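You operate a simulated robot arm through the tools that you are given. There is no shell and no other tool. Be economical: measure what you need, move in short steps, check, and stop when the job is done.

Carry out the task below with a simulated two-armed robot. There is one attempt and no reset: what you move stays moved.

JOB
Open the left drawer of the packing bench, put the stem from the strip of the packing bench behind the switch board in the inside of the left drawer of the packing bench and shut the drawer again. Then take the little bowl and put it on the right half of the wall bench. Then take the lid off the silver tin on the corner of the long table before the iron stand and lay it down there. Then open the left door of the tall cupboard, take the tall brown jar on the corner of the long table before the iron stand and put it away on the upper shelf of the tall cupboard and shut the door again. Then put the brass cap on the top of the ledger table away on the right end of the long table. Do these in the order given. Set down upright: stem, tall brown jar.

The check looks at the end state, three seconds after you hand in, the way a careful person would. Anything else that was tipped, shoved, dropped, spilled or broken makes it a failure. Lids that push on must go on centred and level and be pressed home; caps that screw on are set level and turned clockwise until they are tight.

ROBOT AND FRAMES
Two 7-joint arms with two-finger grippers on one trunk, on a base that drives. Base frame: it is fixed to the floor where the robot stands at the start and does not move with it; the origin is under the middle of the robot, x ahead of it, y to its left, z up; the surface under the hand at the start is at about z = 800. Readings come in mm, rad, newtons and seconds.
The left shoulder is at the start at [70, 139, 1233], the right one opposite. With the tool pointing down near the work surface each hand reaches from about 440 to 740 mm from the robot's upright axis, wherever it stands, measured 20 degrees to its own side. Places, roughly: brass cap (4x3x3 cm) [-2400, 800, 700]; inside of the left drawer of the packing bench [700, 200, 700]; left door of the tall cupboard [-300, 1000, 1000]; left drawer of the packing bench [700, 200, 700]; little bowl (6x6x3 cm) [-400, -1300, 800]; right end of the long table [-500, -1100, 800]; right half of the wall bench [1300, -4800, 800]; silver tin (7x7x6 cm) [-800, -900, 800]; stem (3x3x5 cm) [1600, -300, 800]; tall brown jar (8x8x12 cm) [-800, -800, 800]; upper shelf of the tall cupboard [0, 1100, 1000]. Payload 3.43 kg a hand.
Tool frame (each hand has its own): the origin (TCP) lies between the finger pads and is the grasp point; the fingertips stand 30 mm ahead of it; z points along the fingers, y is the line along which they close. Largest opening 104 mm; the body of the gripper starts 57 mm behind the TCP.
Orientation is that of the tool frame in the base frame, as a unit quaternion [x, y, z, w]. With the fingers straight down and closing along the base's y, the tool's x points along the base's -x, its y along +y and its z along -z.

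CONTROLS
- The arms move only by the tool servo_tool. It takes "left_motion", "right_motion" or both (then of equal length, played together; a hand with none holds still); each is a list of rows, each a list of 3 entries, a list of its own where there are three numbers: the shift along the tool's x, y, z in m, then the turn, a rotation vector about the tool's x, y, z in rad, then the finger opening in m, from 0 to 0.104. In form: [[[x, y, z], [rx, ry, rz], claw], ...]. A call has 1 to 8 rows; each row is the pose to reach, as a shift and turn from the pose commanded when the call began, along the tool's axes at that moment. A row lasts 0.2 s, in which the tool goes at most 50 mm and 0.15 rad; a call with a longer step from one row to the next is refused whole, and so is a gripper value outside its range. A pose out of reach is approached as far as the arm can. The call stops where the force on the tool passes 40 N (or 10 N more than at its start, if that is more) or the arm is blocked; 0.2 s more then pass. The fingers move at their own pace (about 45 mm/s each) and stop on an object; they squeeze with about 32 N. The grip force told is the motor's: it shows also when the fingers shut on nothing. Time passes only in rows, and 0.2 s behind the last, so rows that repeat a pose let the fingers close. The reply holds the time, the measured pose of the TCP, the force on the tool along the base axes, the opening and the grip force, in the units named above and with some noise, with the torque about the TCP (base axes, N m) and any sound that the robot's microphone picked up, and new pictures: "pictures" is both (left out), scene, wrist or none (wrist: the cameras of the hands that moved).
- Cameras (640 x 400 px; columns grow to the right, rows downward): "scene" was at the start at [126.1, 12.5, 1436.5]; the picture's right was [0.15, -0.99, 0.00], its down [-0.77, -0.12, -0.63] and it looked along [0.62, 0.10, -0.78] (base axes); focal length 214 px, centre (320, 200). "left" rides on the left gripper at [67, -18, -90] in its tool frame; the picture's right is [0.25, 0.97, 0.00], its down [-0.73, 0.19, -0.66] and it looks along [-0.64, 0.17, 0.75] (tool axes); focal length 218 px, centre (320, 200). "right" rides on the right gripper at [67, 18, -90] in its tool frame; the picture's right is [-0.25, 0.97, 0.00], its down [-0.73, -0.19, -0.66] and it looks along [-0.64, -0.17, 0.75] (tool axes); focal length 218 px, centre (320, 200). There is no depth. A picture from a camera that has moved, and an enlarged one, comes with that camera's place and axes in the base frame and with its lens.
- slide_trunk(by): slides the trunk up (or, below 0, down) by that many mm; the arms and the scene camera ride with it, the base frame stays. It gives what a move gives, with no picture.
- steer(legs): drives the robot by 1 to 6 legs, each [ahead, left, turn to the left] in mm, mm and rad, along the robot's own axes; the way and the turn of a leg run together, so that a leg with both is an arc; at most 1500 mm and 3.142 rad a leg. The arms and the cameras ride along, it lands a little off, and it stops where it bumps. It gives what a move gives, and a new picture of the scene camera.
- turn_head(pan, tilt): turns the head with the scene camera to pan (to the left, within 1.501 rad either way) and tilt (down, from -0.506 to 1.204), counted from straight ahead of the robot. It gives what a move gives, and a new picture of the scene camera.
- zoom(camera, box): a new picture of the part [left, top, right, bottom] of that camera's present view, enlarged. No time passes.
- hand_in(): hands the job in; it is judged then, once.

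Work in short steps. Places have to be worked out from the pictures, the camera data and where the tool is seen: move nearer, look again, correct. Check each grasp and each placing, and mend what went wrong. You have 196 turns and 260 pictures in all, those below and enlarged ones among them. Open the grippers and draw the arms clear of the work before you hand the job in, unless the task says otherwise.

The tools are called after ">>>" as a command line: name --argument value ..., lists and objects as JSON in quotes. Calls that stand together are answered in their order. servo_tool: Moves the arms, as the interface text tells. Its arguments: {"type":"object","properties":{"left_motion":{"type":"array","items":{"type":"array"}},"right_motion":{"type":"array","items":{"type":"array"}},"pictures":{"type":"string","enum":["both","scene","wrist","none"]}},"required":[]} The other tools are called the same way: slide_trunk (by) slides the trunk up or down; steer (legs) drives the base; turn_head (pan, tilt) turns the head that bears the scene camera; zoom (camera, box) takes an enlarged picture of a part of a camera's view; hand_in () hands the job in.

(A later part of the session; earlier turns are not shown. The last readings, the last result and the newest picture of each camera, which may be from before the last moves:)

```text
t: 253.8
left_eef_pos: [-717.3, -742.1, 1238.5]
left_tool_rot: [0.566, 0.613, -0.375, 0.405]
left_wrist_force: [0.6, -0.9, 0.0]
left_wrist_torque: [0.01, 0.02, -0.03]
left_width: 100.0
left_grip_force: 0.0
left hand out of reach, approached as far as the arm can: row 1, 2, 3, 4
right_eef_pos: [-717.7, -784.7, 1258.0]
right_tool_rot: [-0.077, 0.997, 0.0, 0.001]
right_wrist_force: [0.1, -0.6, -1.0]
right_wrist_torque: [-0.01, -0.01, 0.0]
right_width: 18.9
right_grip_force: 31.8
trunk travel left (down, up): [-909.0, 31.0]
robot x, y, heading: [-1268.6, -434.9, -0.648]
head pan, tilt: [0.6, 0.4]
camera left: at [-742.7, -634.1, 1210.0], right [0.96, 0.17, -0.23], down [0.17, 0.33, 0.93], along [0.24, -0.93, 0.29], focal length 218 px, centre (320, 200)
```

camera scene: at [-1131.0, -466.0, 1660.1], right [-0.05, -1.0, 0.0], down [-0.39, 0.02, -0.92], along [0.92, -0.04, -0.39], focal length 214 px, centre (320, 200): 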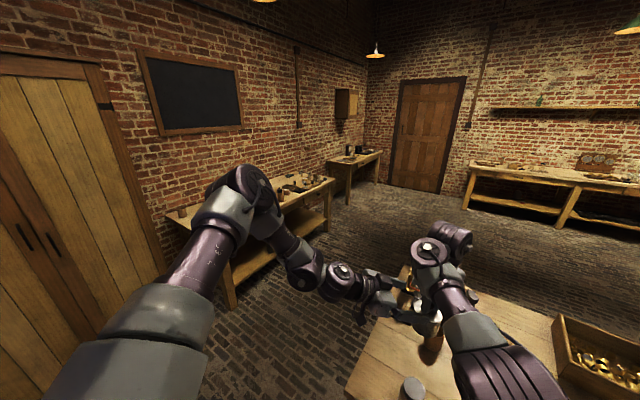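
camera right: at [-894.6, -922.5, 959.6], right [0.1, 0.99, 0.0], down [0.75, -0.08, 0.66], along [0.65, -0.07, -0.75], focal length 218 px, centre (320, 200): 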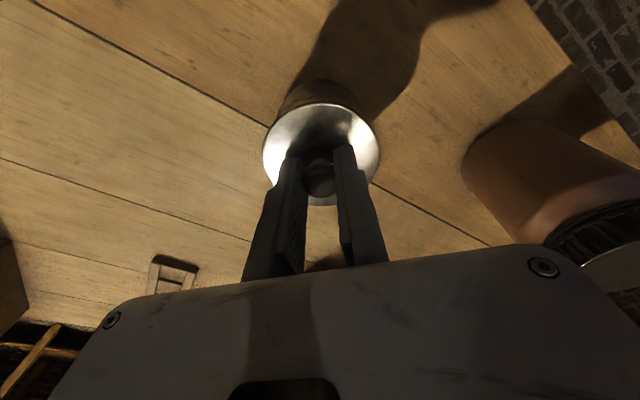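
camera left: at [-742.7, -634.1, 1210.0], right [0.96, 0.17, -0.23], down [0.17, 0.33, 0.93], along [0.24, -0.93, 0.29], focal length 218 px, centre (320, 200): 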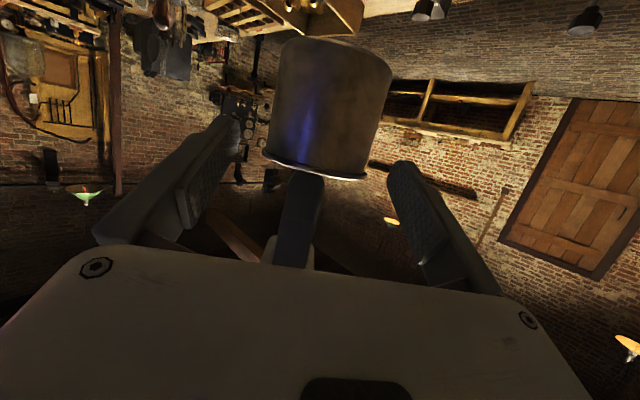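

The left sits 45 mm high relative to the tin's body. Pitching the hand 20° further down lowers its TCP onto the body, so I do that while advancing.

>>> servo_tool --left_motion '[[[0.008, 0, 0.008], [0, 0.12, 0], 0.1], [[0.016, 0, 0.016], [0, 0.24, 0], 0.1], [[0.022, -0.001, 0.028], [0, 0.36, 0], 0.1], [[0.022, -0.002, 0.04], [0, 0.36, 0], 0.1], [[0.022, -0.003, 0.048], [0, 0.36, 0], 0.1]]' --pictures "wrist"

```text
t: 255.0
left_eef_pos: [-722.1, -738.3, 1219.2]
left_tool_rot: [0.624, 0.675, -0.268, 0.289]
left_wrist_force: [-0.2, -0.1, -0.3]
left_wrist_torque: [0.01, 0.01, 0.01]
left_width: 100.0
left_grip_force: 0.0
left hand out of reach, approached as far as the arm can: row 2, 3, 4, 5
right_eef_pos: [-716.8, -783.7, 1258.5]
right_tool_rot: [-0.077, 0.997, 0.001, 0.0]
right_wrist_force: [0.0, -0.5, -1.1]
right_wrist_torque: [0.01, 0.02, 0.0]
right_width: 19.3
right_grip_force: 31.7
trunk travel left (down, up): [-909.0, 31.0]
robot x, y, heading: [-1264.2, -431.4, -0.645]
head pan, tilt: [0.6, 0.4]
camera left: at [-748.5, -627.7, 1231.5], right [0.95, 0.25, -0.18], down [0.19, -0.01, 0.98], along [0.24, -0.97, -0.06], focal length 218 px, centre (320, 200)
```

left: 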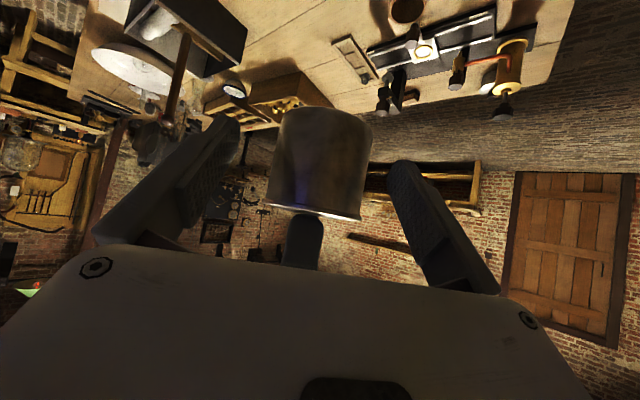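

It's nearly there: the tin axis is 50 mm ahead of the left TCP. I bring the right hand 40 mm toward the left.

>>> servo_tool --right_motion '[[[0.0, 0.01, 0.005], [0, 0, 0], 0.0], [[0.0, 0.02, 0.01], [0, 0, 0], 0.0], [[0.0, 0.03, 0.015], [0, 0, 0], 0.0], [[0.0, 0.04, 0.02], [0, 0, 0], 0.0]]' --pictures "none"

>>> servo_tool --left_motion '[[[0, 0, 0.01], [0, 0.05, 0], 0.1], [[0, 0, 0.02], [0, 0.1, 0], 0.1], [[0, 0, 0.03], [0, 0.15, 0], 0.1]]' --pictures "wrist"

```text
t: 256.0
left_eef_pos: [-723.4, -738.6, 1220.7]
left_tool_rot: [0.623, 0.676, -0.267, 0.289]
left_wrist_force: [0.5, -0.4, 0.3]
left_wrist_torque: [-0.01, 0.02, -0.03]
left_width: 100.4
left_grip_force: 0.1
right_eef_pos: [-717.7, -776.0, 1240.7]
right_tool_rot: [-0.075, 0.997, -0.001, 0.003]
right_wrist_force: [0.0, -0.7, -0.3]
right_wrist_torque: [0.0, -0.02, -0.03]
right_width: 18.9
right_grip_force: 31.4
right hand out of reach, approached as far as the arm can: row 1, 2, 3, 4
trunk travel left (down, up): [-909.0, 31.0]
robot x, y, heading: [-1260.9, -431.9, -0.651]
head pan, tilt: [0.6, 0.4]
```

```text
t: 256.8
left_eef_pos: [-720.8, -720.9, 1217.3]
left_tool_rot: [0.642, 0.695, -0.221, 0.237]
left_wrist_force: [0.5, 0.4, 0.8]
left_wrist_torque: [-0.01, 0.01, 0.02]
left_width: 100.0
left_grip_force: 0.0
left hand out of reach, approached as far as the arm can: row 1, 2, 3
right_eef_pos: [-716.5, -777.7, 1241.6]
right_tool_rot: [-0.075, 0.997, -0.001, 0.002]
right_wrist_force: [-0.7, 1.0, -0.1]
right_wrist_torque: [0.0, 0.03, 0.04]
right_width: 19.0
right_grip_force: 32.2
trunk travel left (down, up): [-909.0, 31.0]
robot x, y, heading: [-1265.7, -429.6, -0.651]
head pan, tilt: [0.6, 0.4]
camera left: at [-746.1, -613.7, 1246.7], right [0.95, 0.28, -0.16], down [0.2, -0.16, 0.97], along [0.24, -0.95, -0.21], focal length 218 px, centre (320, 200)
```

left: 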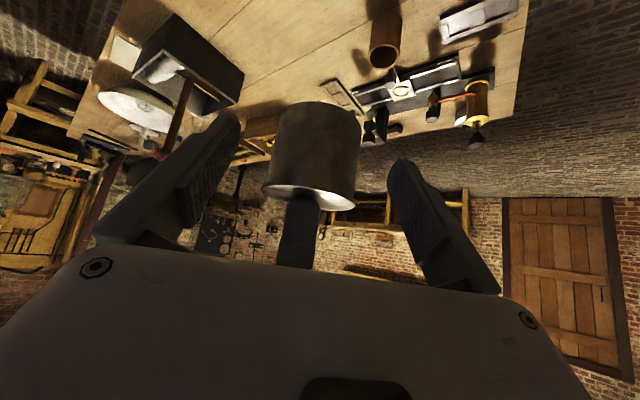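

I tilt the right hand so the hanging tin swings toward the left hand. That also squares the tin's axis to the left fingers.

>>> servo_tool --right_motion '[[[0, 0.01, 0], [-0.12, 0, 0], 0.0], [[0, 0.02, 0], [-0.24, 0, 0], 0.0], [[0, 0.03, 0], [-0.36, 0, 0], 0.0], [[0, 0.03, 0], [-0.48, 0, 0], 0.0]]' --pictures "none"

>>> zoom --camera "left" --box '[0, 0, 640, 400]'

```text
t: 257.8
left_eef_pos: [-721.5, -720.9, 1218.8]
left_tool_rot: [0.642, 0.695, -0.221, 0.238]
left_wrist_force: [0.2, -0.2, 0.2]
left_wrist_torque: [-0.02, -0.01, 0.05]
left_width: 99.8
left_grip_force: 0.1
right_eef_pos: [-721.3, -744.6, 1242.6]
right_tool_rot: [-0.075, 0.968, 0.238, -0.017]
right_wrist_force: [0.0, 0.2, -1.2]
right_wrist_torque: [-0.01, 0.01, -0.03]
right_width: 19.1
right_grip_force: 32.3
right hand out of reach, approached as far as the arm can: row 1, 4
trunk travel left (down, up): [-909.0, 31.0]
robot x, y, heading: [-1263.5, -431.2, -0.648]
head pan, tilt: [0.6, 0.4]
```

```text
1.00 times, centred on (320, 200) of left (not enlarged: the box is as wide or as high as the picture)
camera zoom: at [-746.0, -613.5, 1246.6], right [0.95, 0.28, -0.16], down [0.2, -0.16, 0.97], along [0.24, -0.95, -0.21], focal length 218 px, centre (320, 200)
```

zoom: 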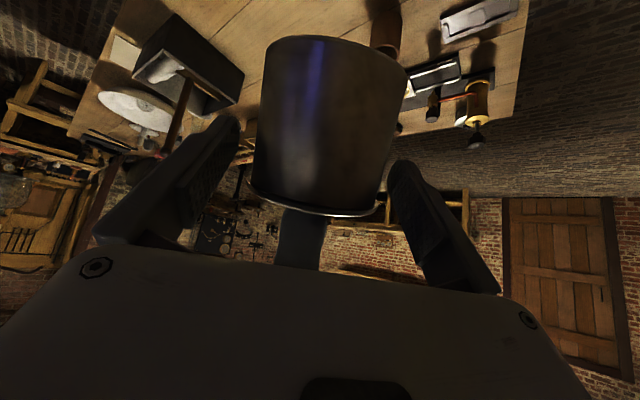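

The tin is almost in the grip, only a bit low relative to the fingers. I shift the left hand 22 mm toward the tin's base and 15 mm forward.

>>> servo_tool --left_motion '[[[0.008, -0.002, 0.005], [0, 0, 0], 0.1], [[0.015, -0.004, 0.01], [0, 0, 0], 0.1], [[0.022, -0.004, 0.015], [0, 0, 0], 0.1]]' --pictures "wrist"

```text
t: 258.6
left_eef_pos: [-724.7, -709.4, 1195.8]
left_tool_rot: [0.642, 0.695, -0.221, 0.238]
left_wrist_force: [-0.5, 0.0, 0.8]
left_wrist_torque: [0.01, -0.01, -0.01]
left_width: 99.9
left_grip_force: 0.1
right_eef_pos: [-722.6, -744.2, 1243.1]
right_tool_rot: [-0.074, 0.968, 0.238, -0.016]
right_wrist_force: [-0.8, -0.3, 1.0]
right_wrist_torque: [-0.01, 0.03, 0.03]
right_width: 18.8
right_grip_force: 32.0
trunk travel left (down, up): [-909.0, 31.0]
robot x, y, heading: [-1264.9, -430.0, -0.651]
head pan, tilt: [0.6, 0.4]
camera left: at [-749.6, -602.4, 1223.2], right [0.95, 0.28, -0.16], down [0.21, -0.16, 0.97], along [0.24, -0.95, -0.21], focal length 218 px, centre (320, 200)
```

left: 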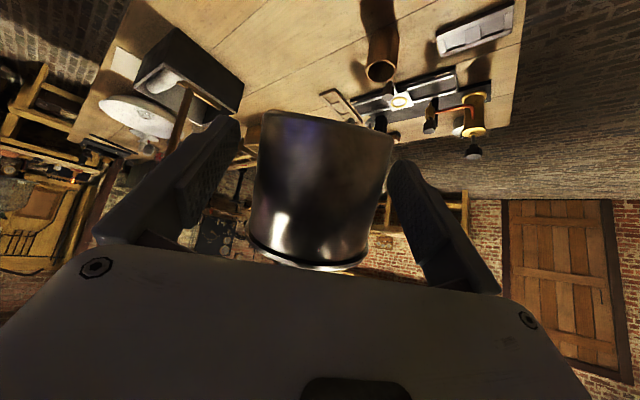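

The body is well centred, so I close the left fingers on it.

>>> servo_tool --left_motion '[[[0, 0, 0.006], [0, 0, 0], 0.085], [[0, 0, 0.01], [0, 0, 0], 0.07], [[0, 0, 0.01], [0, 0, 0], 0.05], [[0, 0, 0.01], [0, 0, 0], 0.04], [[0, 0, 0.01], [0, 0, 0], 0.04]]' --pictures "wrist"

```text
t: 259.8
left_eef_pos: [-723.4, -707.6, 1191.8]
left_tool_rot: [0.642, 0.695, -0.22, 0.237]
left_wrist_force: [-0.2, 0.0, 0.2]
left_wrist_torque: [0.03, -0.03, -0.04]
left_width: 65.0
left_grip_force: 31.7
left hand out of reach, approached as far as the arm can: row 1, 2, 3, 4, 5
right_eef_pos: [-721.8, -744.8, 1243.2]
right_tool_rot: [-0.073, 0.969, 0.237, -0.018]
right_wrist_force: [-0.5, 0.5, -0.4]
right_wrist_torque: [-0.03, -0.02, -0.02]
right_width: 18.9
right_grip_force: 32.1
trunk travel left (down, up): [-909.0, 31.0]
robot x, y, heading: [-1262.9, -432.9, -0.651]
head pan, tilt: [0.6, 0.4]
heard: snap
camera left: at [-748.6, -600.6, 1220.0], right [0.95, 0.28, -0.16], down [0.2, -0.16, 0.97], along [0.24, -0.95, -0.21], focal length 218 px, centre (320, 200)
```

left: 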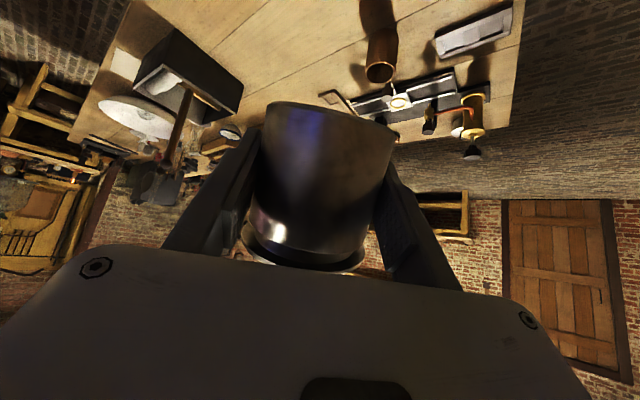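

I heard a snap: the lid has popped loose, and the left holds the body. I draw the right hand with the lid away along its axis.

>>> servo_tool --right_motion '[[[0, 0, -0.01], [0, 0, 0], 0.0], [[0, 0, -0.03], [0, 0, 0], 0.0], [[0, -0.01, -0.05], [0, 0, 0], 0.0], [[0, -0.03, -0.06], [0, 0, 0], 0.0], [[0, -0.06, -0.06], [0, 0, 0], 0.0], [[0, -0.09, -0.06], [0, 0, 0], 0.0]]' --pictures "both"

```text
t: 261.2
left_eef_pos: [-722.7, -709.1, 1191.9]
left_tool_rot: [0.642, 0.694, -0.221, 0.237]
left_wrist_force: [0.4, 0.4, -0.6]
left_wrist_torque: [-0.03, 0.0, -0.03]
left_width: 64.8
left_grip_force: 32.4
right_eef_pos: [-736.3, -782.1, 1270.5]
right_tool_rot: [-0.074, 0.968, 0.238, -0.018]
right_wrist_force: [0.8, -0.2, 0.5]
right_wrist_torque: [0.0, -0.01, 0.0]
right_width: 18.8
right_grip_force: 31.6
right hand out of reach, approached as far as the arm can: row 2, 3, 4, 5, 6
trunk travel left (down, up): [-909.0, 31.0]
robot x, y, heading: [-1268.8, -434.4, -0.647]
head pan, tilt: [0.6, 0.4]
camera scene: at [-1131.4, -467.2, 1660.1], right [-0.05, -1.0, 0.0], down [-0.39, 0.02, -0.92], along [0.92, -0.04, -0.39], focal length 214 px, centre (320, 200)
camera right: at [-799.5, -818.1, 1357.6], right [0.12, 0.89, 0.45], down [0.79, -0.36, 0.49], along [0.6, 0.3, -0.74], focal length 218 px, centre (320, 200)
```

scene: 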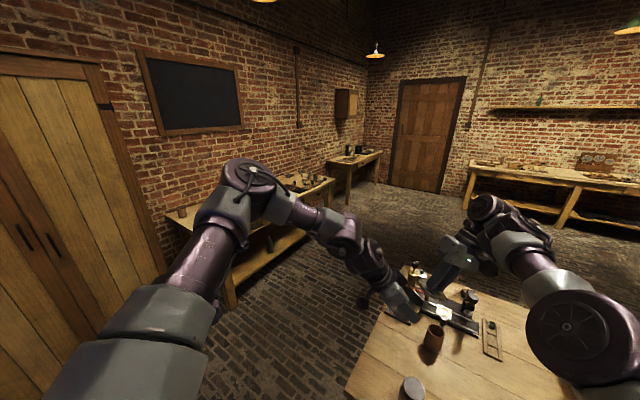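
right: 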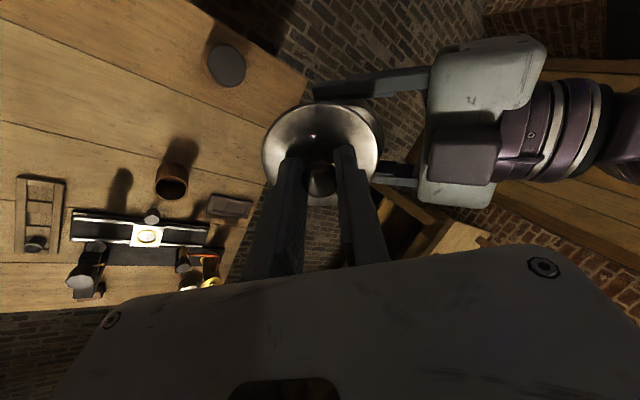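

The lid is in the right hand and the tin body in the left. I move the right hand well away to the right and straighten it to vertical.

>>> servo_tool --right_motion '[[[0.01, -0.01, -0.02], [0, 0, 0], 0.0], [[0.03, -0.03, -0.04], [0, 0, 0], 0.0], [[0.055, -0.045, -0.055], [0.1, 0, 0], 0.0], [[0.08, -0.06, -0.065], [0.2, 0, 0], 0.0], [[0.107, -0.079, -0.075], [0.3, 0, 0], 0.0], [[0.107, -0.09, -0.075], [0.4, 0, 0], 0.0], [[0.107, -0.1, -0.075], [0.488, 0, 0], 0.0]]' --pictures "wrist"

>>> zoom --camera "left" --box '[0, 0, 640, 400]'

```text
t: 262.8
left_eef_pos: [-721.4, -707.2, 1193.1]
left_tool_rot: [0.641, 0.695, -0.22, 0.238]
left_wrist_force: [-0.5, -0.9, 0.2]
left_wrist_torque: [-0.01, 0.0, -0.03]
left_width: 64.5
left_grip_force: 32.2
right_eef_pos: [-812.5, -924.1, 1281.0]
right_tool_rot: [-0.075, 0.997, -0.004, 0.0]
right_wrist_force: [0.0, 0.9, 0.4]
right_wrist_torque: [-0.04, -0.01, -0.02]
right_width: 19.1
right_grip_force: 32.0
right hand out of reach, approached as far as the arm can: row 4, 5, 6, 7
trunk travel left (down, up): [-909.0, 31.0]
robot x, y, heading: [-1263.4, -433.6, -0.649]
head pan, tilt: [0.6, 0.4]
camera right: at [-880.8, -916.8, 1369.7], right [0.1, 0.99, -0.01], down [0.75, -0.07, 0.66], along [0.65, -0.08, -0.75], focal length 218 px, centre (320, 200)
```

right: 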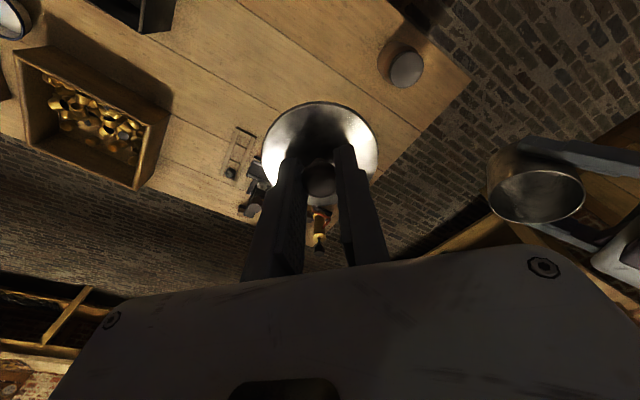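

```text
1.00 times, centred on (320, 200) of left (not enlarged: the box is as wide or as high as the picture)
camera zoom: at [-748.1, -599.8, 1219.9], right [0.95, 0.28, -0.16], down [0.21, -0.16, 0.97], along [0.24, -0.95, -0.21], focal length 218 px, centre (320, 200)
```

zoom: 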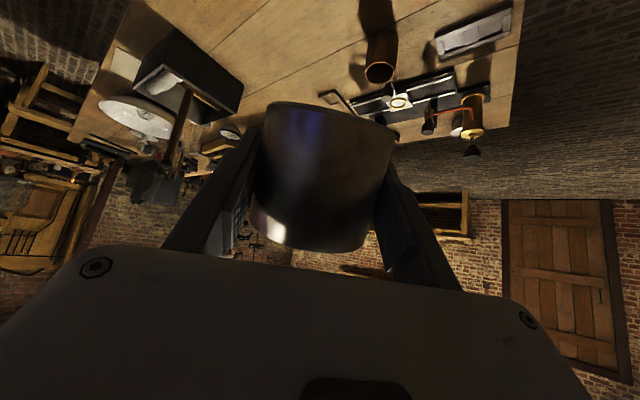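

The lid is off and the tin is empty. Next I put the lid on the table with the right hand, so I first retract the left hand with the tin away from the jar area.

>>> servo_tool --left_motion '[[[0.02, 0.005, -0.03], [0, 0, 0], 0.04], [[0.04, 0.01, -0.06], [0, 0, 0], 0.04], [[0.06, 0.015, -0.095], [0, 0, 0], 0.04], [[0.08, 0.02, -0.13], [0, 0, 0], 0.04], [[0.104, 0.024, -0.157], [0, 0, 0], 0.04]]' --pictures "none"

>>> steer --legs '[[60, 0, 0]]'

>>> turn_head --pan 0.1 --tilt 0.7

```text
t: 264.0
left_eef_pos: [-716.6, -526.5, 1253.3]
left_tool_rot: [0.642, 0.694, -0.222, 0.238]
left_wrist_force: [0.1, 0.2, -0.5]
left_wrist_torque: [-0.03, -0.02, 0.01]
left_width: 64.8
left_grip_force: 32.1
right_eef_pos: [-811.9, -922.0, 1281.8]
right_tool_rot: [-0.076, 0.997, -0.006, 0.0]
right_wrist_force: [0.2, 0.6, -0.1]
right_wrist_torque: [0.0, 0.03, 0.03]
right_width: 18.9
right_grip_force: 32.4
trunk travel left (down, up): [-909.0, 31.0]
robot x, y, heading: [-1267.2, -427.7, -0.654]
head pan, tilt: [0.6, 0.4]
```

```text
t: 264.9
left_eef_pos: [-678.6, -559.0, 1257.4]
left_tool_rot: [0.643, 0.693, -0.219, 0.241]
left_wrist_force: [-1.7, -0.2, -0.2]
left_wrist_torque: [-0.02, -0.1, 0.05]
left_width: 64.6
left_grip_force: 32.1
right_eef_pos: [-772.5, -952.9, 1286.7]
right_tool_rot: [-0.076, 0.997, -0.008, 0.004]
right_wrist_force: [-1.2, 1.0, 0.1]
right_wrist_torque: [-0.04, -0.05, -0.02]
right_width: 19.2
right_grip_force: 31.6
trunk travel left (down, up): [-909.0, 31.0]
robot x, y, heading: [-1217.4, -467.3, -0.651]
head pan, tilt: [0.6, 0.4]
camera scene: at [-1096.1, -493.6, 1661.4], right [-0.05, -1.0, 0.0], down [-0.38, 0.01, -0.92], along [0.92, -0.05, -0.38], focal length 214 px, centre (320, 200)
```

scene: 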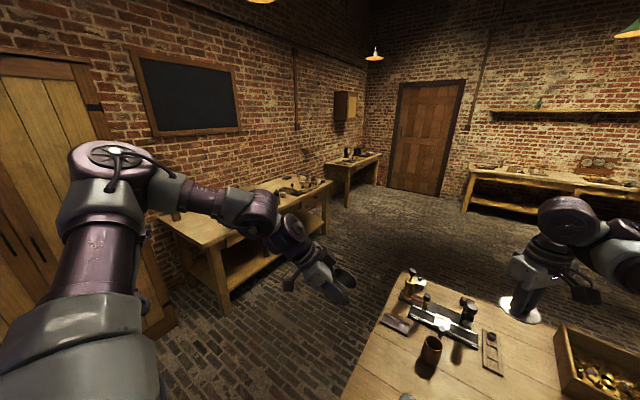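

```text
t: 265.9
left_eef_pos: [-666.7, -565.7, 1251.2]
left_tool_rot: [0.642, 0.695, -0.221, 0.236]
left_wrist_force: [0.7, -0.6, -0.4]
left_wrist_torque: [0.01, 0.04, 0.01]
left_width: 65.0
left_grip_force: 32.2
right_eef_pos: [-762.0, -961.2, 1280.2]
right_tool_rot: [-0.076, 0.997, -0.003, -0.001]
right_wrist_force: [0.8, 0.6, -0.8]
right_wrist_torque: [-0.01, 0.02, 0.0]
right_width: 18.8
right_grip_force: 32.3
trunk travel left (down, up): [-909.0, 31.0]
robot x, y, heading: [-1218.6, -468.3, -0.65]
head pan, tilt: [0.099, 0.7]
camera scene: at [-1101.8, -543.1, 1632.9], right [-0.52, -0.85, 0.0], down [-0.55, 0.34, -0.76], along [0.65, -0.4, -0.65], focal length 214 px, centre (320, 200)
```

scene: 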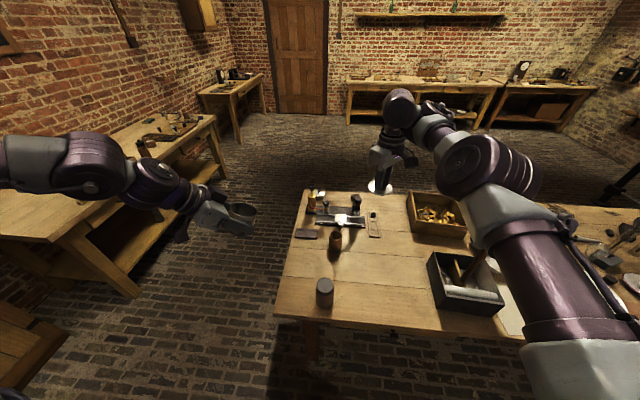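

I lower the trunk, with both hands over clear areas, then look from the right wrist.

>>> slide_trunk --by -330

>>> zoom --camera "right" --box '[0, 0, 640, 400]'

```text
t: 269.1
left_eef_pos: [-668.8, -564.6, 922.1]
left_tool_rot: [0.643, 0.694, -0.221, 0.237]
left_wrist_force: [0.1, -0.4, -0.8]
left_wrist_torque: [0.02, -0.01, 0.02]
left_width: 64.7
left_grip_force: 31.7
right_eef_pos: [-766.1, -959.8, 951.9]
right_tool_rot: [-0.076, 0.997, -0.003, 0.001]
right_wrist_force: [0.5, 0.9, 0.4]
right_wrist_torque: [0.01, -0.01, -0.03]
right_width: 19.1
right_grip_force: 32.3
trunk travel left (down, up): [-579.0, 361.0]
robot x, y, heading: [-1217.5, -469.1, -0.65]
head pan, tilt: [0.099, 0.7]
```

```text
1.00 times, centred on (320, 200) of right (not enlarged: the box is as wide or as high as the picture)
camera zoom: at [-835.0, -952.7, 1040.2], right [0.1, 0.99, -0.01], down [0.75, -0.07, 0.66], along [0.66, -0.07, -0.75], focal length 218 px, centre (320, 200)
```

zoom: 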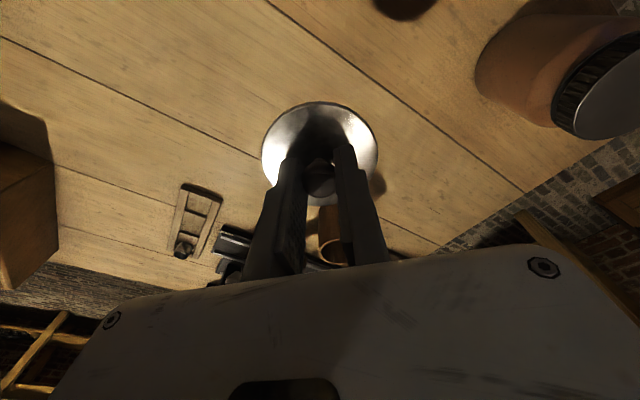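

I shift the lid slightly forward and right to leave room for the tin, then lower to z≈850.

>>> servo_tool --right_motion '[[[-0.005, -0.011, 0.03], [0, 0, 0], 0.0], [[-0.01, -0.022, 0.06], [0, 0, 0], 0.0], [[-0.013, -0.032, 0.085], [0, 0, 0], 0.0], [[-0.013, -0.032, 0.105], [0, 0, 0], 0.0]]' --pictures "wrist"

```text
t: 270.1
left_eef_pos: [-669.6, -564.8, 921.5]
left_tool_rot: [0.642, 0.695, -0.22, 0.237]
left_wrist_force: [0.4, 0.1, -0.5]
left_wrist_torque: [0.06, -0.01, -0.04]
left_width: 64.6
left_grip_force: 32.2
right_eef_pos: [-744.6, -988.1, 844.9]
right_tool_rot: [-0.076, 0.997, -0.003, 0.001]
right_wrist_force: [0.0, 0.2, 0.1]
right_wrist_torque: [0.0, -0.02, 0.01]
right_width: 18.6
right_grip_force: 31.9
trunk travel left (down, up): [-579.0, 361.0]
robot x, y, heading: [-1216.6, -468.8, -0.648]
head pan, tilt: [0.099, 0.7]
camera right: at [-814.4, -981.3, 934.2], right [0.1, 0.99, -0.01], down [0.75, -0.07, 0.66], along [0.66, -0.07, -0.75], focal length 218 px, centre (320, 200)
```

right: 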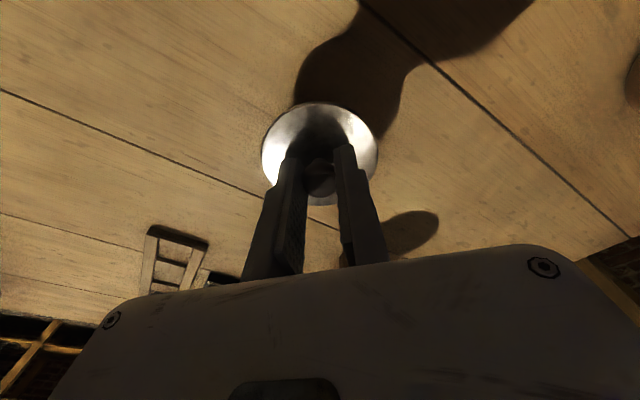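

Clear all around. I step down gently to contact.

>>> servo_tool --right_motion '[[[0, 0, 0.004], [0, 0, 0], 0.0], [[0, 0, 0.008], [0, 0, 0], 0.0], [[0, 0, 0.012], [0, 0, 0], 0.0], [[0, 0, 0.015], [0, 0, 0], 0.0]]' --pictures "none"

>>> servo_tool --right_motion '[[[0, 0, 0.003], [0, 0, 0], 0.0], [[0, 0, 0.006], [0, 0, 0], 0.0], [[0, 0, 0.008], [0, 0, 0], 0.0]]' --pictures "none"

```text
t: 271.1
left_eef_pos: [-669.9, -565.9, 922.4]
left_tool_rot: [0.642, 0.694, -0.221, 0.238]
left_wrist_force: [0.0, -0.5, -0.4]
left_wrist_torque: [0.03, 0.0, 0.03]
left_width: 64.7
left_grip_force: 32.2
right_eef_pos: [-746.7, -988.5, 830.7]
right_tool_rot: [-0.076, 0.997, -0.003, 0.001]
right_wrist_force: [0.2, 0.1, 0.3]
right_wrist_torque: [-0.02, 0.0, 0.0]
right_width: 18.9
right_grip_force: 31.7
trunk travel left (down, up): [-579.0, 361.0]
robot x, y, heading: [-1219.6, -468.9, -0.647]
head pan, tilt: [0.099, 0.7]
```

```text
t: 271.9
left_eef_pos: [-669.5, -565.2, 922.4]
left_tool_rot: [0.643, 0.694, -0.221, 0.237]
left_wrist_force: [0.2, 0.4, -0.4]
left_wrist_torque: [0.03, -0.02, 0.0]
left_width: 64.8
left_grip_force: 31.9
right_eef_pos: [-747.8, -990.2, 822.5]
right_tool_rot: [-0.076, 0.997, -0.004, 0.001]
right_wrist_force: [-0.6, 0.8, -0.1]
right_wrist_torque: [-0.02, 0.0, -0.01]
right_width: 18.7
right_grip_force: 31.9
trunk travel left (down, up): [-579.0, 361.0]
robot x, y, heading: [-1219.8, -467.9, -0.651]
head pan, tilt: [0.099, 0.7]
```

>>> servo_tool --right_motion '[[[0, 0, 0.003], [0, 0, 0], 0.0], [[0, 0, 0.006], [0, 0, 0], 0.0], [[0, 0, 0.008], [0, 0, 0], 0.0]]' --pictures "wrist"

```text
t: 272.7
left_eef_pos: [-671.4, -564.6, 922.2]
left_tool_rot: [0.642, 0.694, -0.221, 0.239]
left_wrist_force: [-0.1, -0.6, -1.4]
left_wrist_torque: [0.0, -0.01, 0.0]
left_width: 64.7
left_grip_force: 31.9
right_eef_pos: [-747.4, -989.9, 817.7]
right_tool_rot: [-0.076, 0.997, -0.005, 0.003]
right_wrist_force: [0.5, -1.1, 12.7]
right_wrist_torque: [0.26, -0.02, 0.0]
right_width: 18.8
right_grip_force: 31.8
trunk travel left (down, up): [-579.0, 361.0]
robot x, y, heading: [-1219.1, -467.3, -0.648]
head pan, tilt: [0.099, 0.7]
camera right: at [-818.2, -983.2, 906.9], right [0.1, 0.99, -0.01], down [0.75, -0.07, 0.66], along [0.66, -0.08, -0.75], focal length 218 px, centre (320, 200)
```

right: 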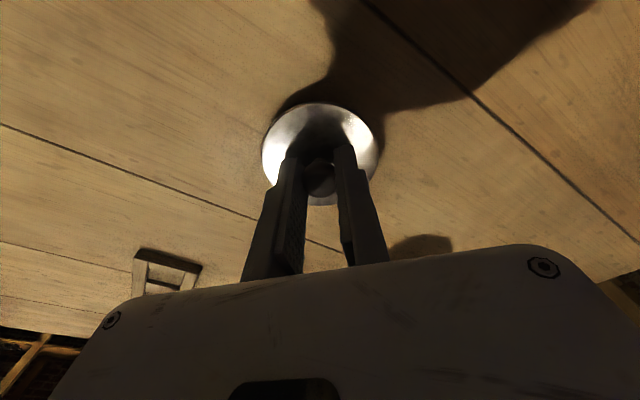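

The lid rests on the table, with 12.7 N of contact. I ease off, open and raise the right hand.

>>> servo_tool --right_motion '[[[0, 0, -0.002], [0, 0, 0], 0.0], [[0, 0, -0.002], [0, 0, 0], 0.03], [[0, 0, -0.002], [0, 0, 0], 0.045], [[0, 0, -0.002], [0, 0, 0], 0.05], [[0, 0, -0.04], [0, 0, 0], 0.05], [[0, 0, -0.08], [0, 0, 0], 0.05], [[0, 0, -0.12], [0, 0, 0], 0.05]]' --pictures "wrist"

```text
t: 274.3
left_eef_pos: [-669.2, -564.8, 923.4]
left_tool_rot: [0.642, 0.695, -0.22, 0.237]
left_wrist_force: [0.1, -0.4, -1.3]
left_wrist_torque: [-0.02, -0.01, -0.02]
left_width: 64.9
left_grip_force: 32.4
right_eef_pos: [-748.9, -992.3, 933.8]
right_tool_rot: [-0.076, 0.997, -0.004, -0.001]
right_wrist_force: [0.1, -0.6, -0.5]
right_wrist_torque: [-0.03, -0.01, 0.04]
right_width: 49.9
right_grip_force: 0.0
trunk travel left (down, up): [-579.0, 361.0]
robot x, y, heading: [-1216.1, -465.6, -0.647]
head pan, tilt: [0.099, 0.7]
camera right: at [-818.9, -985.1, 1022.9], right [0.1, 0.99, -0.01], down [0.75, -0.07, 0.66], along [0.65, -0.07, -0.75], focal length 218 px, centre (320, 200)
```

right: 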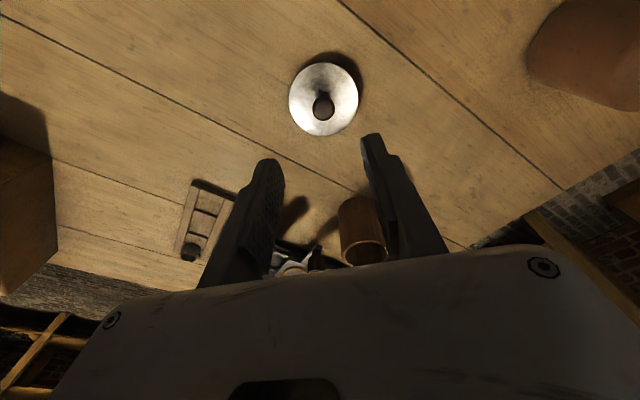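

The lid lies flat. Now I hand the tin back to the right hand: trunk up, left hand turned so the tin is upright, then toward the meeting point.

>>> slide_trunk --by 330

>>> servo_tool --left_motion '[[[0, 0, 0], [0, -0.12, 0], 0.04], [[0, 0, 0], [0, -0.24, 0], 0.04], [[0, 0, 0], [0, -0.36, 0], 0.04], [[0, 0, 0], [0, -0.48, 0], 0.04]]' --pictures "none"

>>> servo_tool --left_motion '[[[0, 0, 0.04], [0, 0, 0], 0.04], [[-0.01, 0, 0.08], [0, 0, 0], 0.04], [[-0.03, 0, 0.115], [0, 0, 0], 0.04], [[-0.05, 0, 0.15], [0, 0, 0], 0.04], [[-0.07, 0, 0.18], [0, 0, 0], 0.04]]' --pictures "scene"

```text
t: 277.6
left_eef_pos: [-669.3, -565.1, 1253.5]
left_tool_rot: [0.643, 0.694, -0.22, 0.238]
left_wrist_force: [0.6, 0.3, -0.2]
left_wrist_torque: [0.01, 0.06, 0.01]
left_width: 64.7
left_grip_force: 32.1
right_eef_pos: [-749.6, -992.8, 1262.8]
right_tool_rot: [-0.076, 0.997, -0.003, 0.001]
right_wrist_force: [0.4, 0.8, -0.4]
right_wrist_torque: [0.0, 0.05, 0.01]
right_width: 49.9
right_grip_force: 0.1
trunk travel left (down, up): [-909.0, 31.0]
robot x, y, heading: [-1215.7, -470.4, -0.651]
head pan, tilt: [0.099, 0.7]
```

```text
t: 278.6
left_eef_pos: [-669.4, -563.7, 1252.8]
left_tool_rot: [0.571, 0.617, -0.368, 0.397]
left_wrist_force: [0.0, 0.6, -1.1]
left_wrist_torque: [0.01, 0.01, 0.01]
left_width: 64.9
left_grip_force: 32.1
right_eef_pos: [-748.2, -992.5, 1263.9]
right_tool_rot: [-0.076, 0.997, -0.005, 0.0]
right_wrist_force: [0.4, 0.0, -0.6]
right_wrist_torque: [-0.03, 0.03, 0.01]
right_width: 50.1
right_grip_force: 0.1
trunk travel left (down, up): [-909.0, 31.0]
robot x, y, heading: [-1220.0, -465.2, -0.651]
head pan, tilt: [0.099, 0.7]
```

```text
t: 279.8
left_eef_pos: [-651.9, -758.2, 1238.5]
left_tool_rot: [0.571, 0.619, -0.366, 0.395]
left_wrist_force: [0.2, -1.2, 0.5]
left_wrist_torque: [0.0, -0.02, 0.02]
left_width: 64.4
left_grip_force: 32.3
right_eef_pos: [-749.4, -996.0, 1262.0]
right_tool_rot: [-0.076, 0.997, -0.003, 0.001]
right_wrist_force: [-1.1, -1.8, -0.9]
right_wrist_torque: [0.02, 0.01, -0.02]
right_width: 49.9
right_grip_force: 0.0
trunk travel left (down, up): [-909.0, 31.0]
robot x, y, heading: [-1215.9, -469.4, -0.645]
head pan, tilt: [0.099, 0.7]
camera scene: at [-1104.3, -545.7, 1632.9], right [-0.52, -0.85, 0.0], down [-0.55, 0.34, -0.76], along [0.65, -0.4, -0.65], focal length 214 px, centre (320, 200)
```

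scene: 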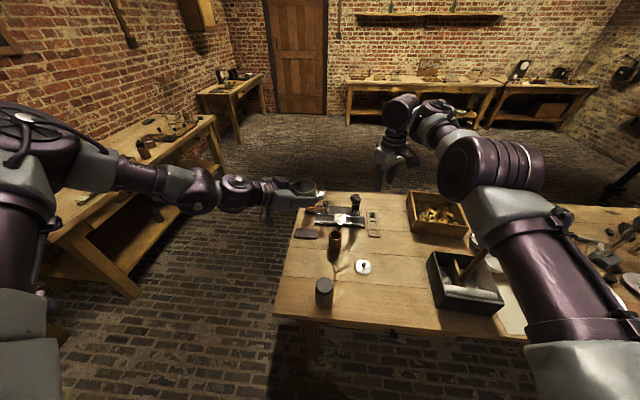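

The left arm stretches well here. I move it 50 mm further toward the right hand and bring the right hand above the tin's far wall.

>>> servo_tool --left_motion '[[[-0.007, 0, 0.017], [0, 0, 0], 0.04], [[-0.014, 0, 0.034], [0, 0, 0], 0.04], [[-0.02, 0, 0.05], [0, 0, 0], 0.04], [[-0.02, 0, 0.05], [0, 0, 0], 0.04], [[-0.02, 0, 0.05], [0, 0, 0], 0.04]]' --right_motion '[[[0, 0, -0.04], [0, 0, 0], 0.05], [[-0.01, 0.02, -0.08], [0, 0, 0], 0.05], [[-0.035, 0.05, -0.09], [0, 0, 0], 0.05], [[-0.065, 0.08, -0.09], [0, 0, 0], 0.05], [[-0.09, 0.1, -0.09], [0, 0, 0], 0.05]]' --pictures "wrist"

```text
t: 281.0
left_eef_pos: [-650.4, -793.3, 1253.2]
left_tool_rot: [0.571, 0.618, -0.367, 0.396]
left_wrist_force: [-0.7, 0.5, -0.4]
left_wrist_torque: [0.01, 0.04, 0.03]
left_width: 64.8
left_grip_force: 32.3
left hand out of reach, approached as far as the arm can: row 2, 3, 4, 5
right_eef_pos: [-679.6, -885.2, 1349.4]
right_tool_rot: [-0.077, 0.997, -0.005, 0.001]
right_wrist_force: [-0.3, -0.4, -0.8]
right_wrist_torque: [-0.04, -0.02, 0.0]
right_width: 50.2
right_grip_force: 0.1
right hand out of reach, approached as far as the arm can: row 5
trunk travel left (down, up): [-909.0, 31.0]
robot x, y, heading: [-1219.6, -470.1, -0.651]
head pan, tilt: [0.099, 0.7]
camera right: at [-750.2, -878.2, 1439.9], right [0.1, 0.99, -0.01], down [0.75, -0.07, 0.66], along [0.66, -0.07, -0.75], focal length 218 px, centre (320, 200)
camera left: at [-676.4, -684.1, 1228.4], right [0.96, 0.18, -0.23], down [0.17, 0.31, 0.94], along [0.24, -0.93, 0.26], focal length 218 px, centre (320, 200)
```

right: 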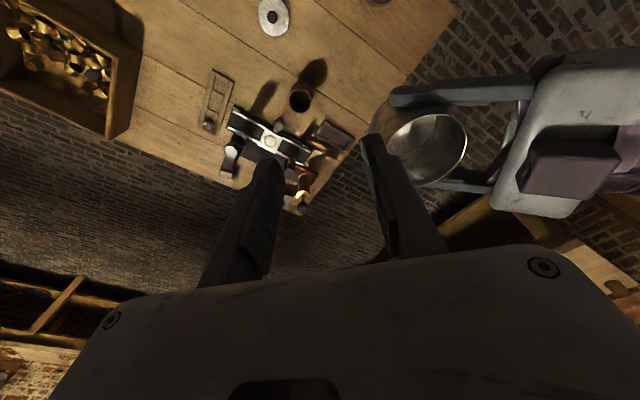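
left: 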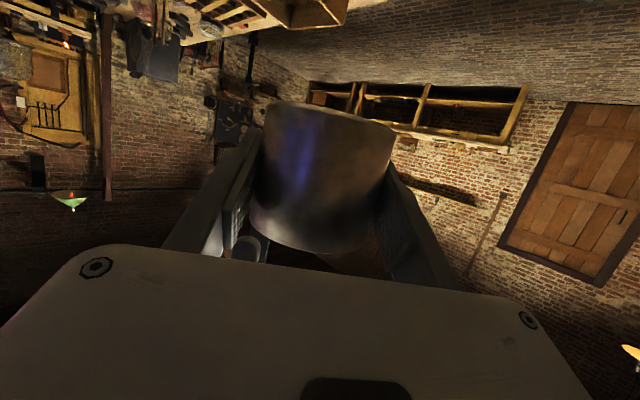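

The tin's opening is at about [-662,-804], rim z≈1288. I place the right fingers astride its near wall, moving sideways first, then down.

>>> servo_tool --right_motion '[[[-0.008, 0.016, 0], [0, 0, 0], 0.05], [[-0.016, 0.032, 0], [0, 0, 0], 0.05], [[-0.022, 0.046, 0], [0, 0, 0], 0.05], [[-0.022, 0.046, 0.01], [0, 0, 0], 0.05]]' --pictures "wrist"

```text
t: 282.0
left_eef_pos: [-651.5, -795.0, 1252.5]
left_tool_rot: [0.572, 0.619, -0.366, 0.395]
left_wrist_force: [-0.9, 0.9, -0.6]
left_wrist_torque: [0.04, -0.02, 0.0]
left_width: 64.7
left_grip_force: 31.9
right_eef_pos: [-669.2, -836.1, 1342.2]
right_tool_rot: [-0.076, 0.997, -0.003, 0.001]
right_wrist_force: [0.2, 0.9, -0.3]
right_wrist_torque: [0.01, 0.02, 0.02]
right_width: 50.1
right_grip_force: 0.1
trunk travel left (down, up): [-909.0, 31.0]
robot x, y, heading: [-1219.1, -465.2, -0.647]
head pan, tilt: [0.099, 0.7]
camera right: at [-739.8, -828.8, 1430.4], right [0.1, 0.99, -0.01], down [0.75, -0.07, 0.66], along [0.65, -0.07, -0.75], focal length 218 px, centre (320, 200)
```

right: 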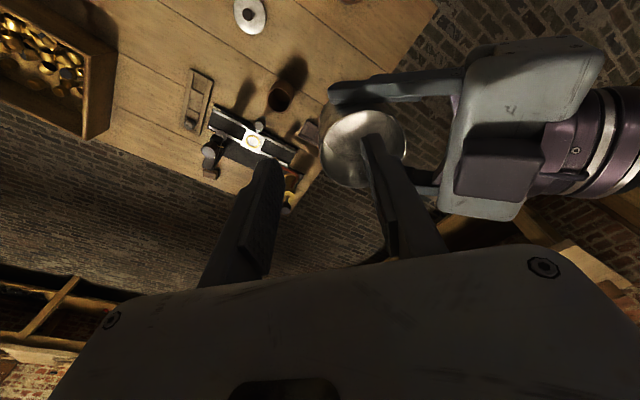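

It's aligned over the wall. I descend 45 mm with a slight forward shift, and close.

>>> servo_tool --right_motion '[[[-0.006, -0.001, 0.015], [0, 0, 0], 0.05], [[-0.011, -0.002, 0.03], [0, 0, 0], 0.05], [[-0.011, -0.002, 0.045], [0, 0, 0], 0.05]]' --pictures "wrist"

```text
t: 282.8
left_eef_pos: [-651.9, -793.6, 1252.5]
left_tool_rot: [0.572, 0.619, -0.367, 0.394]
left_wrist_force: [-0.5, 0.1, -1.2]
left_wrist_torque: [0.0, 0.04, -0.01]
left_width: 64.5
left_grip_force: 31.9
right_eef_pos: [-658.9, -836.6, 1296.6]
right_tool_rot: [-0.076, 0.997, -0.004, 0.0]
right_wrist_force: [0.8, -0.5, 0.3]
right_wrist_torque: [0.0, -0.03, -0.02]
right_width: 49.9
right_grip_force: 0.0
trunk travel left (down, up): [-909.0, 31.0]
robot x, y, heading: [-1220.3, -465.5, -0.651]
head pan, tilt: [0.099, 0.7]
camera right: at [-728.7, -829.7, 1386.2], right [0.1, 0.99, -0.01], down [0.75, -0.07, 0.66], along [0.65, -0.07, -0.75], focal length 218 px, centre (320, 200)
```

right: 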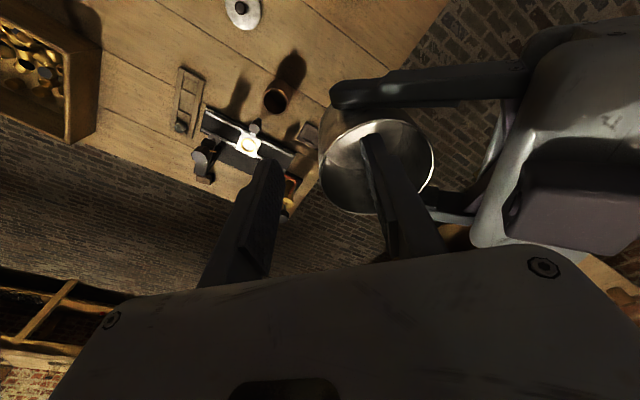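

The inner finger is inside the rim, so I close on the wall.

>>> servo_tool --right_motion '[[[0, 0, 0.004], [0, 0, 0], 0.03], [[0, 0, 0.004], [0, 0, 0], 0.015], [[0, 0, 0.004], [0, 0, 0], 0.0], [[0, 0, 0.004], [0, 0, 0], 0.0]]' --pictures "wrist"

```text
t: 283.8
left_eef_pos: [-653.8, -795.4, 1255.3]
left_tool_rot: [0.571, 0.617, -0.368, 0.397]
left_wrist_force: [-6.4, -18.3, 3.7]
left_wrist_torque: [0.21, -0.5, 0.51]
left_width: 65.2
left_grip_force: 31.8
right_eef_pos: [-659.6, -836.6, 1293.8]
right_tool_rot: [-0.076, 0.997, -0.003, 0.002]
right_wrist_force: [5.5, 18.7, -4.0]
right_wrist_torque: [0.36, 0.26, -0.64]
right_width: 10.5
right_grip_force: 32.0
trunk travel left (down, up): [-909.0, 31.0]
robot x, y, heading: [-1218.4, -465.6, -0.647]
head pan, tilt: [0.099, 0.7]
camera right: at [-729.2, -828.5, 1383.2], right [0.1, 0.99, -0.01], down [0.75, -0.07, 0.66], along [0.65, -0.07, -0.75], focal length 218 px, centre (320, 200)
```

right: 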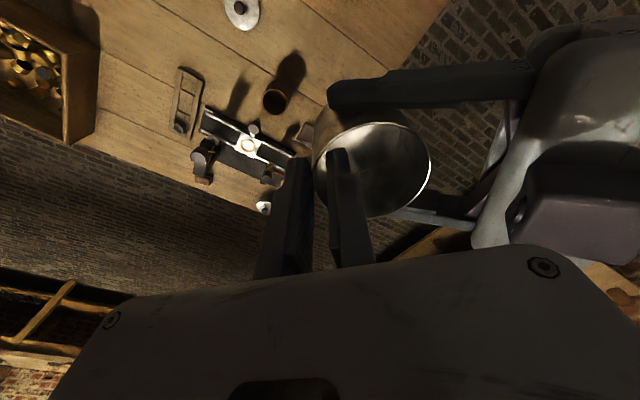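

The right holds the wall at 10.5 mm, firmly. I now open the left hand and back it off.

>>> servo_tool --left_motion '[[[0, 0, 0], [0, 0, 0], 0.07], [[0, 0, 0], [0, 0, 0], 0.085], [[0, 0, 0], [0, 0, 0], 0.1], [[0, 0, -0.03], [0, 0, 0], 0.1], [[0, 0, -0.07], [0, 0, 0], 0.1], [[0, 0, -0.11], [0, 0, 0], 0.1], [[0, 0, -0.15], [0, 0, 0], 0.1], [[0, 0, -0.19], [0, 0, 0], 0.1]]' --pictures "none"

>>> zoom --camera "right" --box '[0, 0, 640, 400]'

>>> zoom --camera "scene" --box '[220, 80, 460, 320]'

```text
t: 285.6
left_eef_pos: [-665.5, -618.0, 1329.9]
left_tool_rot: [0.572, 0.618, -0.367, 0.396]
left_wrist_force: [0.5, 0.3, 0.2]
left_wrist_torque: [0.0, 0.01, 0.0]
left_width: 100.1
left_grip_force: 0.2
right_eef_pos: [-661.0, -832.9, 1295.7]
right_tool_rot: [-0.076, 0.997, -0.004, 0.001]
right_wrist_force: [0.3, 0.5, 0.1]
right_wrist_torque: [-0.05, -0.02, -0.02]
right_width: 6.0
right_grip_force: 31.6
trunk travel left (down, up): [-909.0, 31.0]
robot x, y, heading: [-1220.5, -466.9, -0.649]
head pan, tilt: [0.099, 0.7]
```

```text
1.00 times, centred on (320, 200) of right (not enlarged: the box is as wide or as high as the picture)
camera zoom: at [-730.7, -826.3, 1385.3], right [0.1, 0.99, -0.01], down [0.75, -0.07, 0.66], along [0.66, -0.08, -0.75], focal length 218 px, centre (320, 200)
```

zoom: 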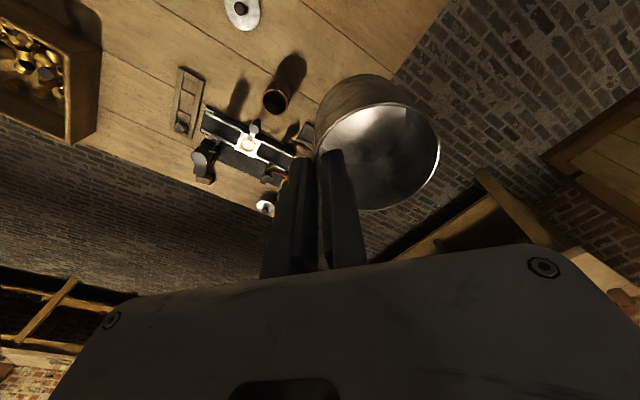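

```text
1.67 times, centred on (340, 200) of scene
camera zoom: at [-1106.1, -537.3, 1633.5], right [-0.52, -0.85, 0.0], down [-0.55, 0.33, -0.77], along [0.65, -0.4, -0.64], focal length 358 px, centre (287, 200)
```

zoom: 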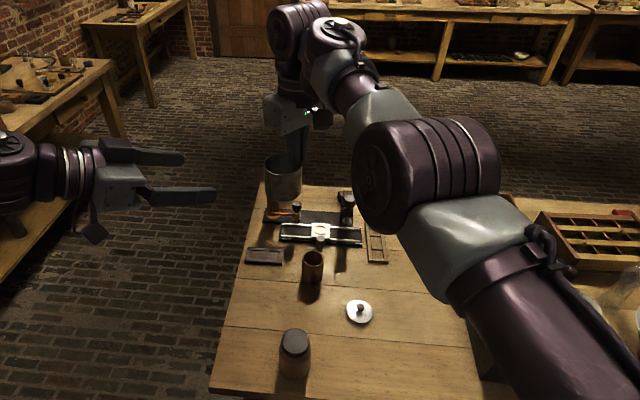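

The right hand holds the tin upright. I move it back toward its original spot: base back 60 mm, hand right.

>>> steer --legs '[[-60, 0, 0]]'

>>> servo_tool --right_motion '[[[0.0, -0.035, 0], [0, 0, 0], 0.0], [[0.02, -0.07, 0], [0, 0, 0], 0.0], [[0.045, -0.1, 0], [0, 0, 0], 0.0], [[0.075, -0.125, 0], [0, 0, 0], 0.0], [[0.105, -0.143, 0], [0, 0, 0], 0.0], [[0.129, -0.143, 0], [0, 0, 0], 0.0]]' --pictures "none"

```text
t: 286.6
left_eef_pos: [-700.2, -594.2, 1322.3]
left_tool_rot: [0.571, 0.621, -0.367, 0.392]
left_wrist_force: [1.0, -0.5, -1.0]
left_wrist_torque: [0.02, 0.02, -0.06]
left_width: 100.1
left_grip_force: 0.0
right_eef_pos: [-697.9, -809.4, 1286.8]
right_tool_rot: [-0.074, 0.997, -0.001, -0.004]
right_wrist_force: [0.6, -0.7, -1.7]
right_wrist_torque: [0.0, 0.04, -0.02]
right_width: 6.2
right_grip_force: 32.1
trunk travel left (down, up): [-909.0, 31.0]
robot x, y, heading: [-1268.4, -432.9, -0.65]
head pan, tilt: [0.099, 0.7]
camera scene: at [-1139.3, -515.5, 1631.6], right [-0.52, -0.85, 0.0], down [-0.56, 0.34, -0.76], along [0.65, -0.4, -0.65], focal length 214 px, centre (320, 200)
```

scene: 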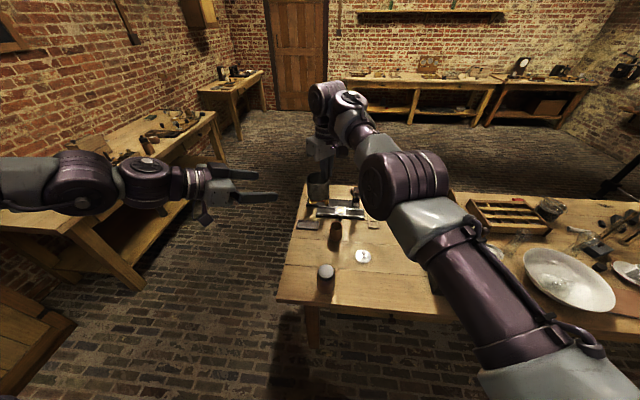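

```text
t: 287.9
left_eef_pos: [-710.2, -588.0, 1328.0]
left_tool_rot: [0.572, 0.619, -0.366, 0.395]
left_wrist_force: [-0.1, -0.2, -0.2]
left_wrist_torque: [0.04, 0.01, -0.02]
left_width: 100.0
left_grip_force: 0.1
right_eef_pos: [-811.6, -968.6, 1295.0]
right_tool_rot: [-0.075, 0.997, -0.003, 0.001]
right_wrist_force: [-0.1, 0.0, -0.6]
right_wrist_torque: [-0.01, -0.01, 0.04]
right_width: 5.9
right_grip_force: 31.7
right hand out of reach, approached as far as the arm can: row 1, 2, 3
trunk travel left (down, up): [-909.0, 31.0]
robot x, y, heading: [-1262.0, -430.4, -0.648]
head pan, tilt: [0.099, 0.7]
```

Nearly there. I lower the trunk 390 mm so the tin comes just above the table, then look.

>>> servo_tool --right_motion '[[[0.003, 0.01, 0], [0, 0, 0], 0.0], [[0.003, 0.01, 0], [0, 0, 0], 0.0]]' --pictures "none"

>>> slide_trunk --by -390

>>> zoom --camera "right" --box '[0, 0, 640, 400]'

>>> zoom --camera "scene" --box '[240, 180, 440, 330]'

```text
t: 288.6
left_eef_pos: [-710.7, -587.4, 1327.8]
left_tool_rot: [0.572, 0.618, -0.366, 0.396]
left_wrist_force: [-0.7, -0.1, -0.9]
left_wrist_torque: [0.01, -0.01, 0.03]
left_width: 100.1
left_grip_force: 0.1
right_eef_pos: [-816.5, -957.8, 1294.6]
right_tool_rot: [-0.075, 0.997, -0.003, 0.0]
right_wrist_force: [-0.5, 0.5, -0.8]
right_wrist_torque: [-0.04, 0.03, -0.02]
right_width: 6.2
right_grip_force: 32.2
trunk travel left (down, up): [-909.0, 31.0]
robot x, y, heading: [-1263.8, -430.6, -0.649]
head pan, tilt: [0.099, 0.7]
```

```text
t: 292.3
left_eef_pos: [-710.6, -585.6, 937.5]
left_tool_rot: [0.572, 0.619, -0.366, 0.396]
left_wrist_force: [-0.3, 0.0, 0.8]
left_wrist_torque: [0.0, 0.02, -0.01]
left_width: 99.8
left_grip_force: 0.2
right_eef_pos: [-816.8, -954.9, 905.6]
right_tool_rot: [-0.075, 0.997, -0.003, 0.0]
right_wrist_force: [-0.2, -0.3, -0.1]
right_wrist_torque: [0.01, 0.0, -0.02]
right_width: 6.1
right_grip_force: 31.6
trunk travel left (down, up): [-519.0, 421.0]
robot x, y, heading: [-1263.3, -428.2, -0.652]
head pan, tilt: [0.099, 0.7]
```

```text
1.00 times, centred on (320, 200) of right (not enlarged: the box is as wide or as high as the picture)
camera zoom: at [-886.3, -948.6, 995.4], right [0.1, 0.99, -0.01], down [0.75, -0.07, 0.66], along [0.65, -0.07, -0.75], focal length 218 px, centre (320, 200)
```

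zoom: 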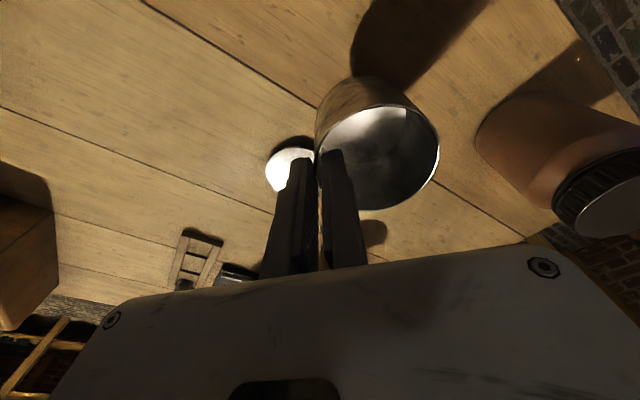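

```text
2.67 times, centred on (340, 255) of scene
camera zoom: at [-1151.4, -506.2, 1243.3], right [-0.52, -0.85, 0.0], down [-0.55, 0.34, -0.76], along [0.65, -0.4, -0.64], focal length 572 px, centre (267, 53)
```

zoom: 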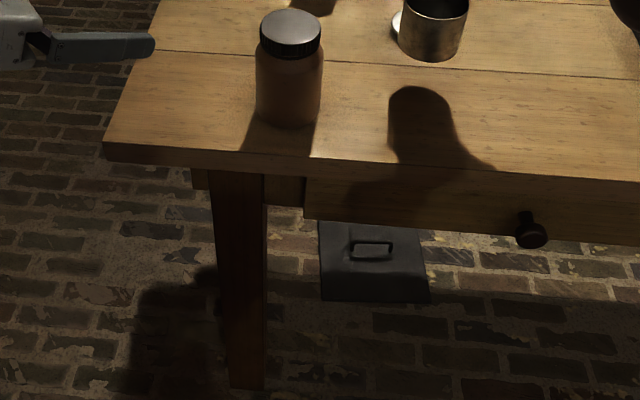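

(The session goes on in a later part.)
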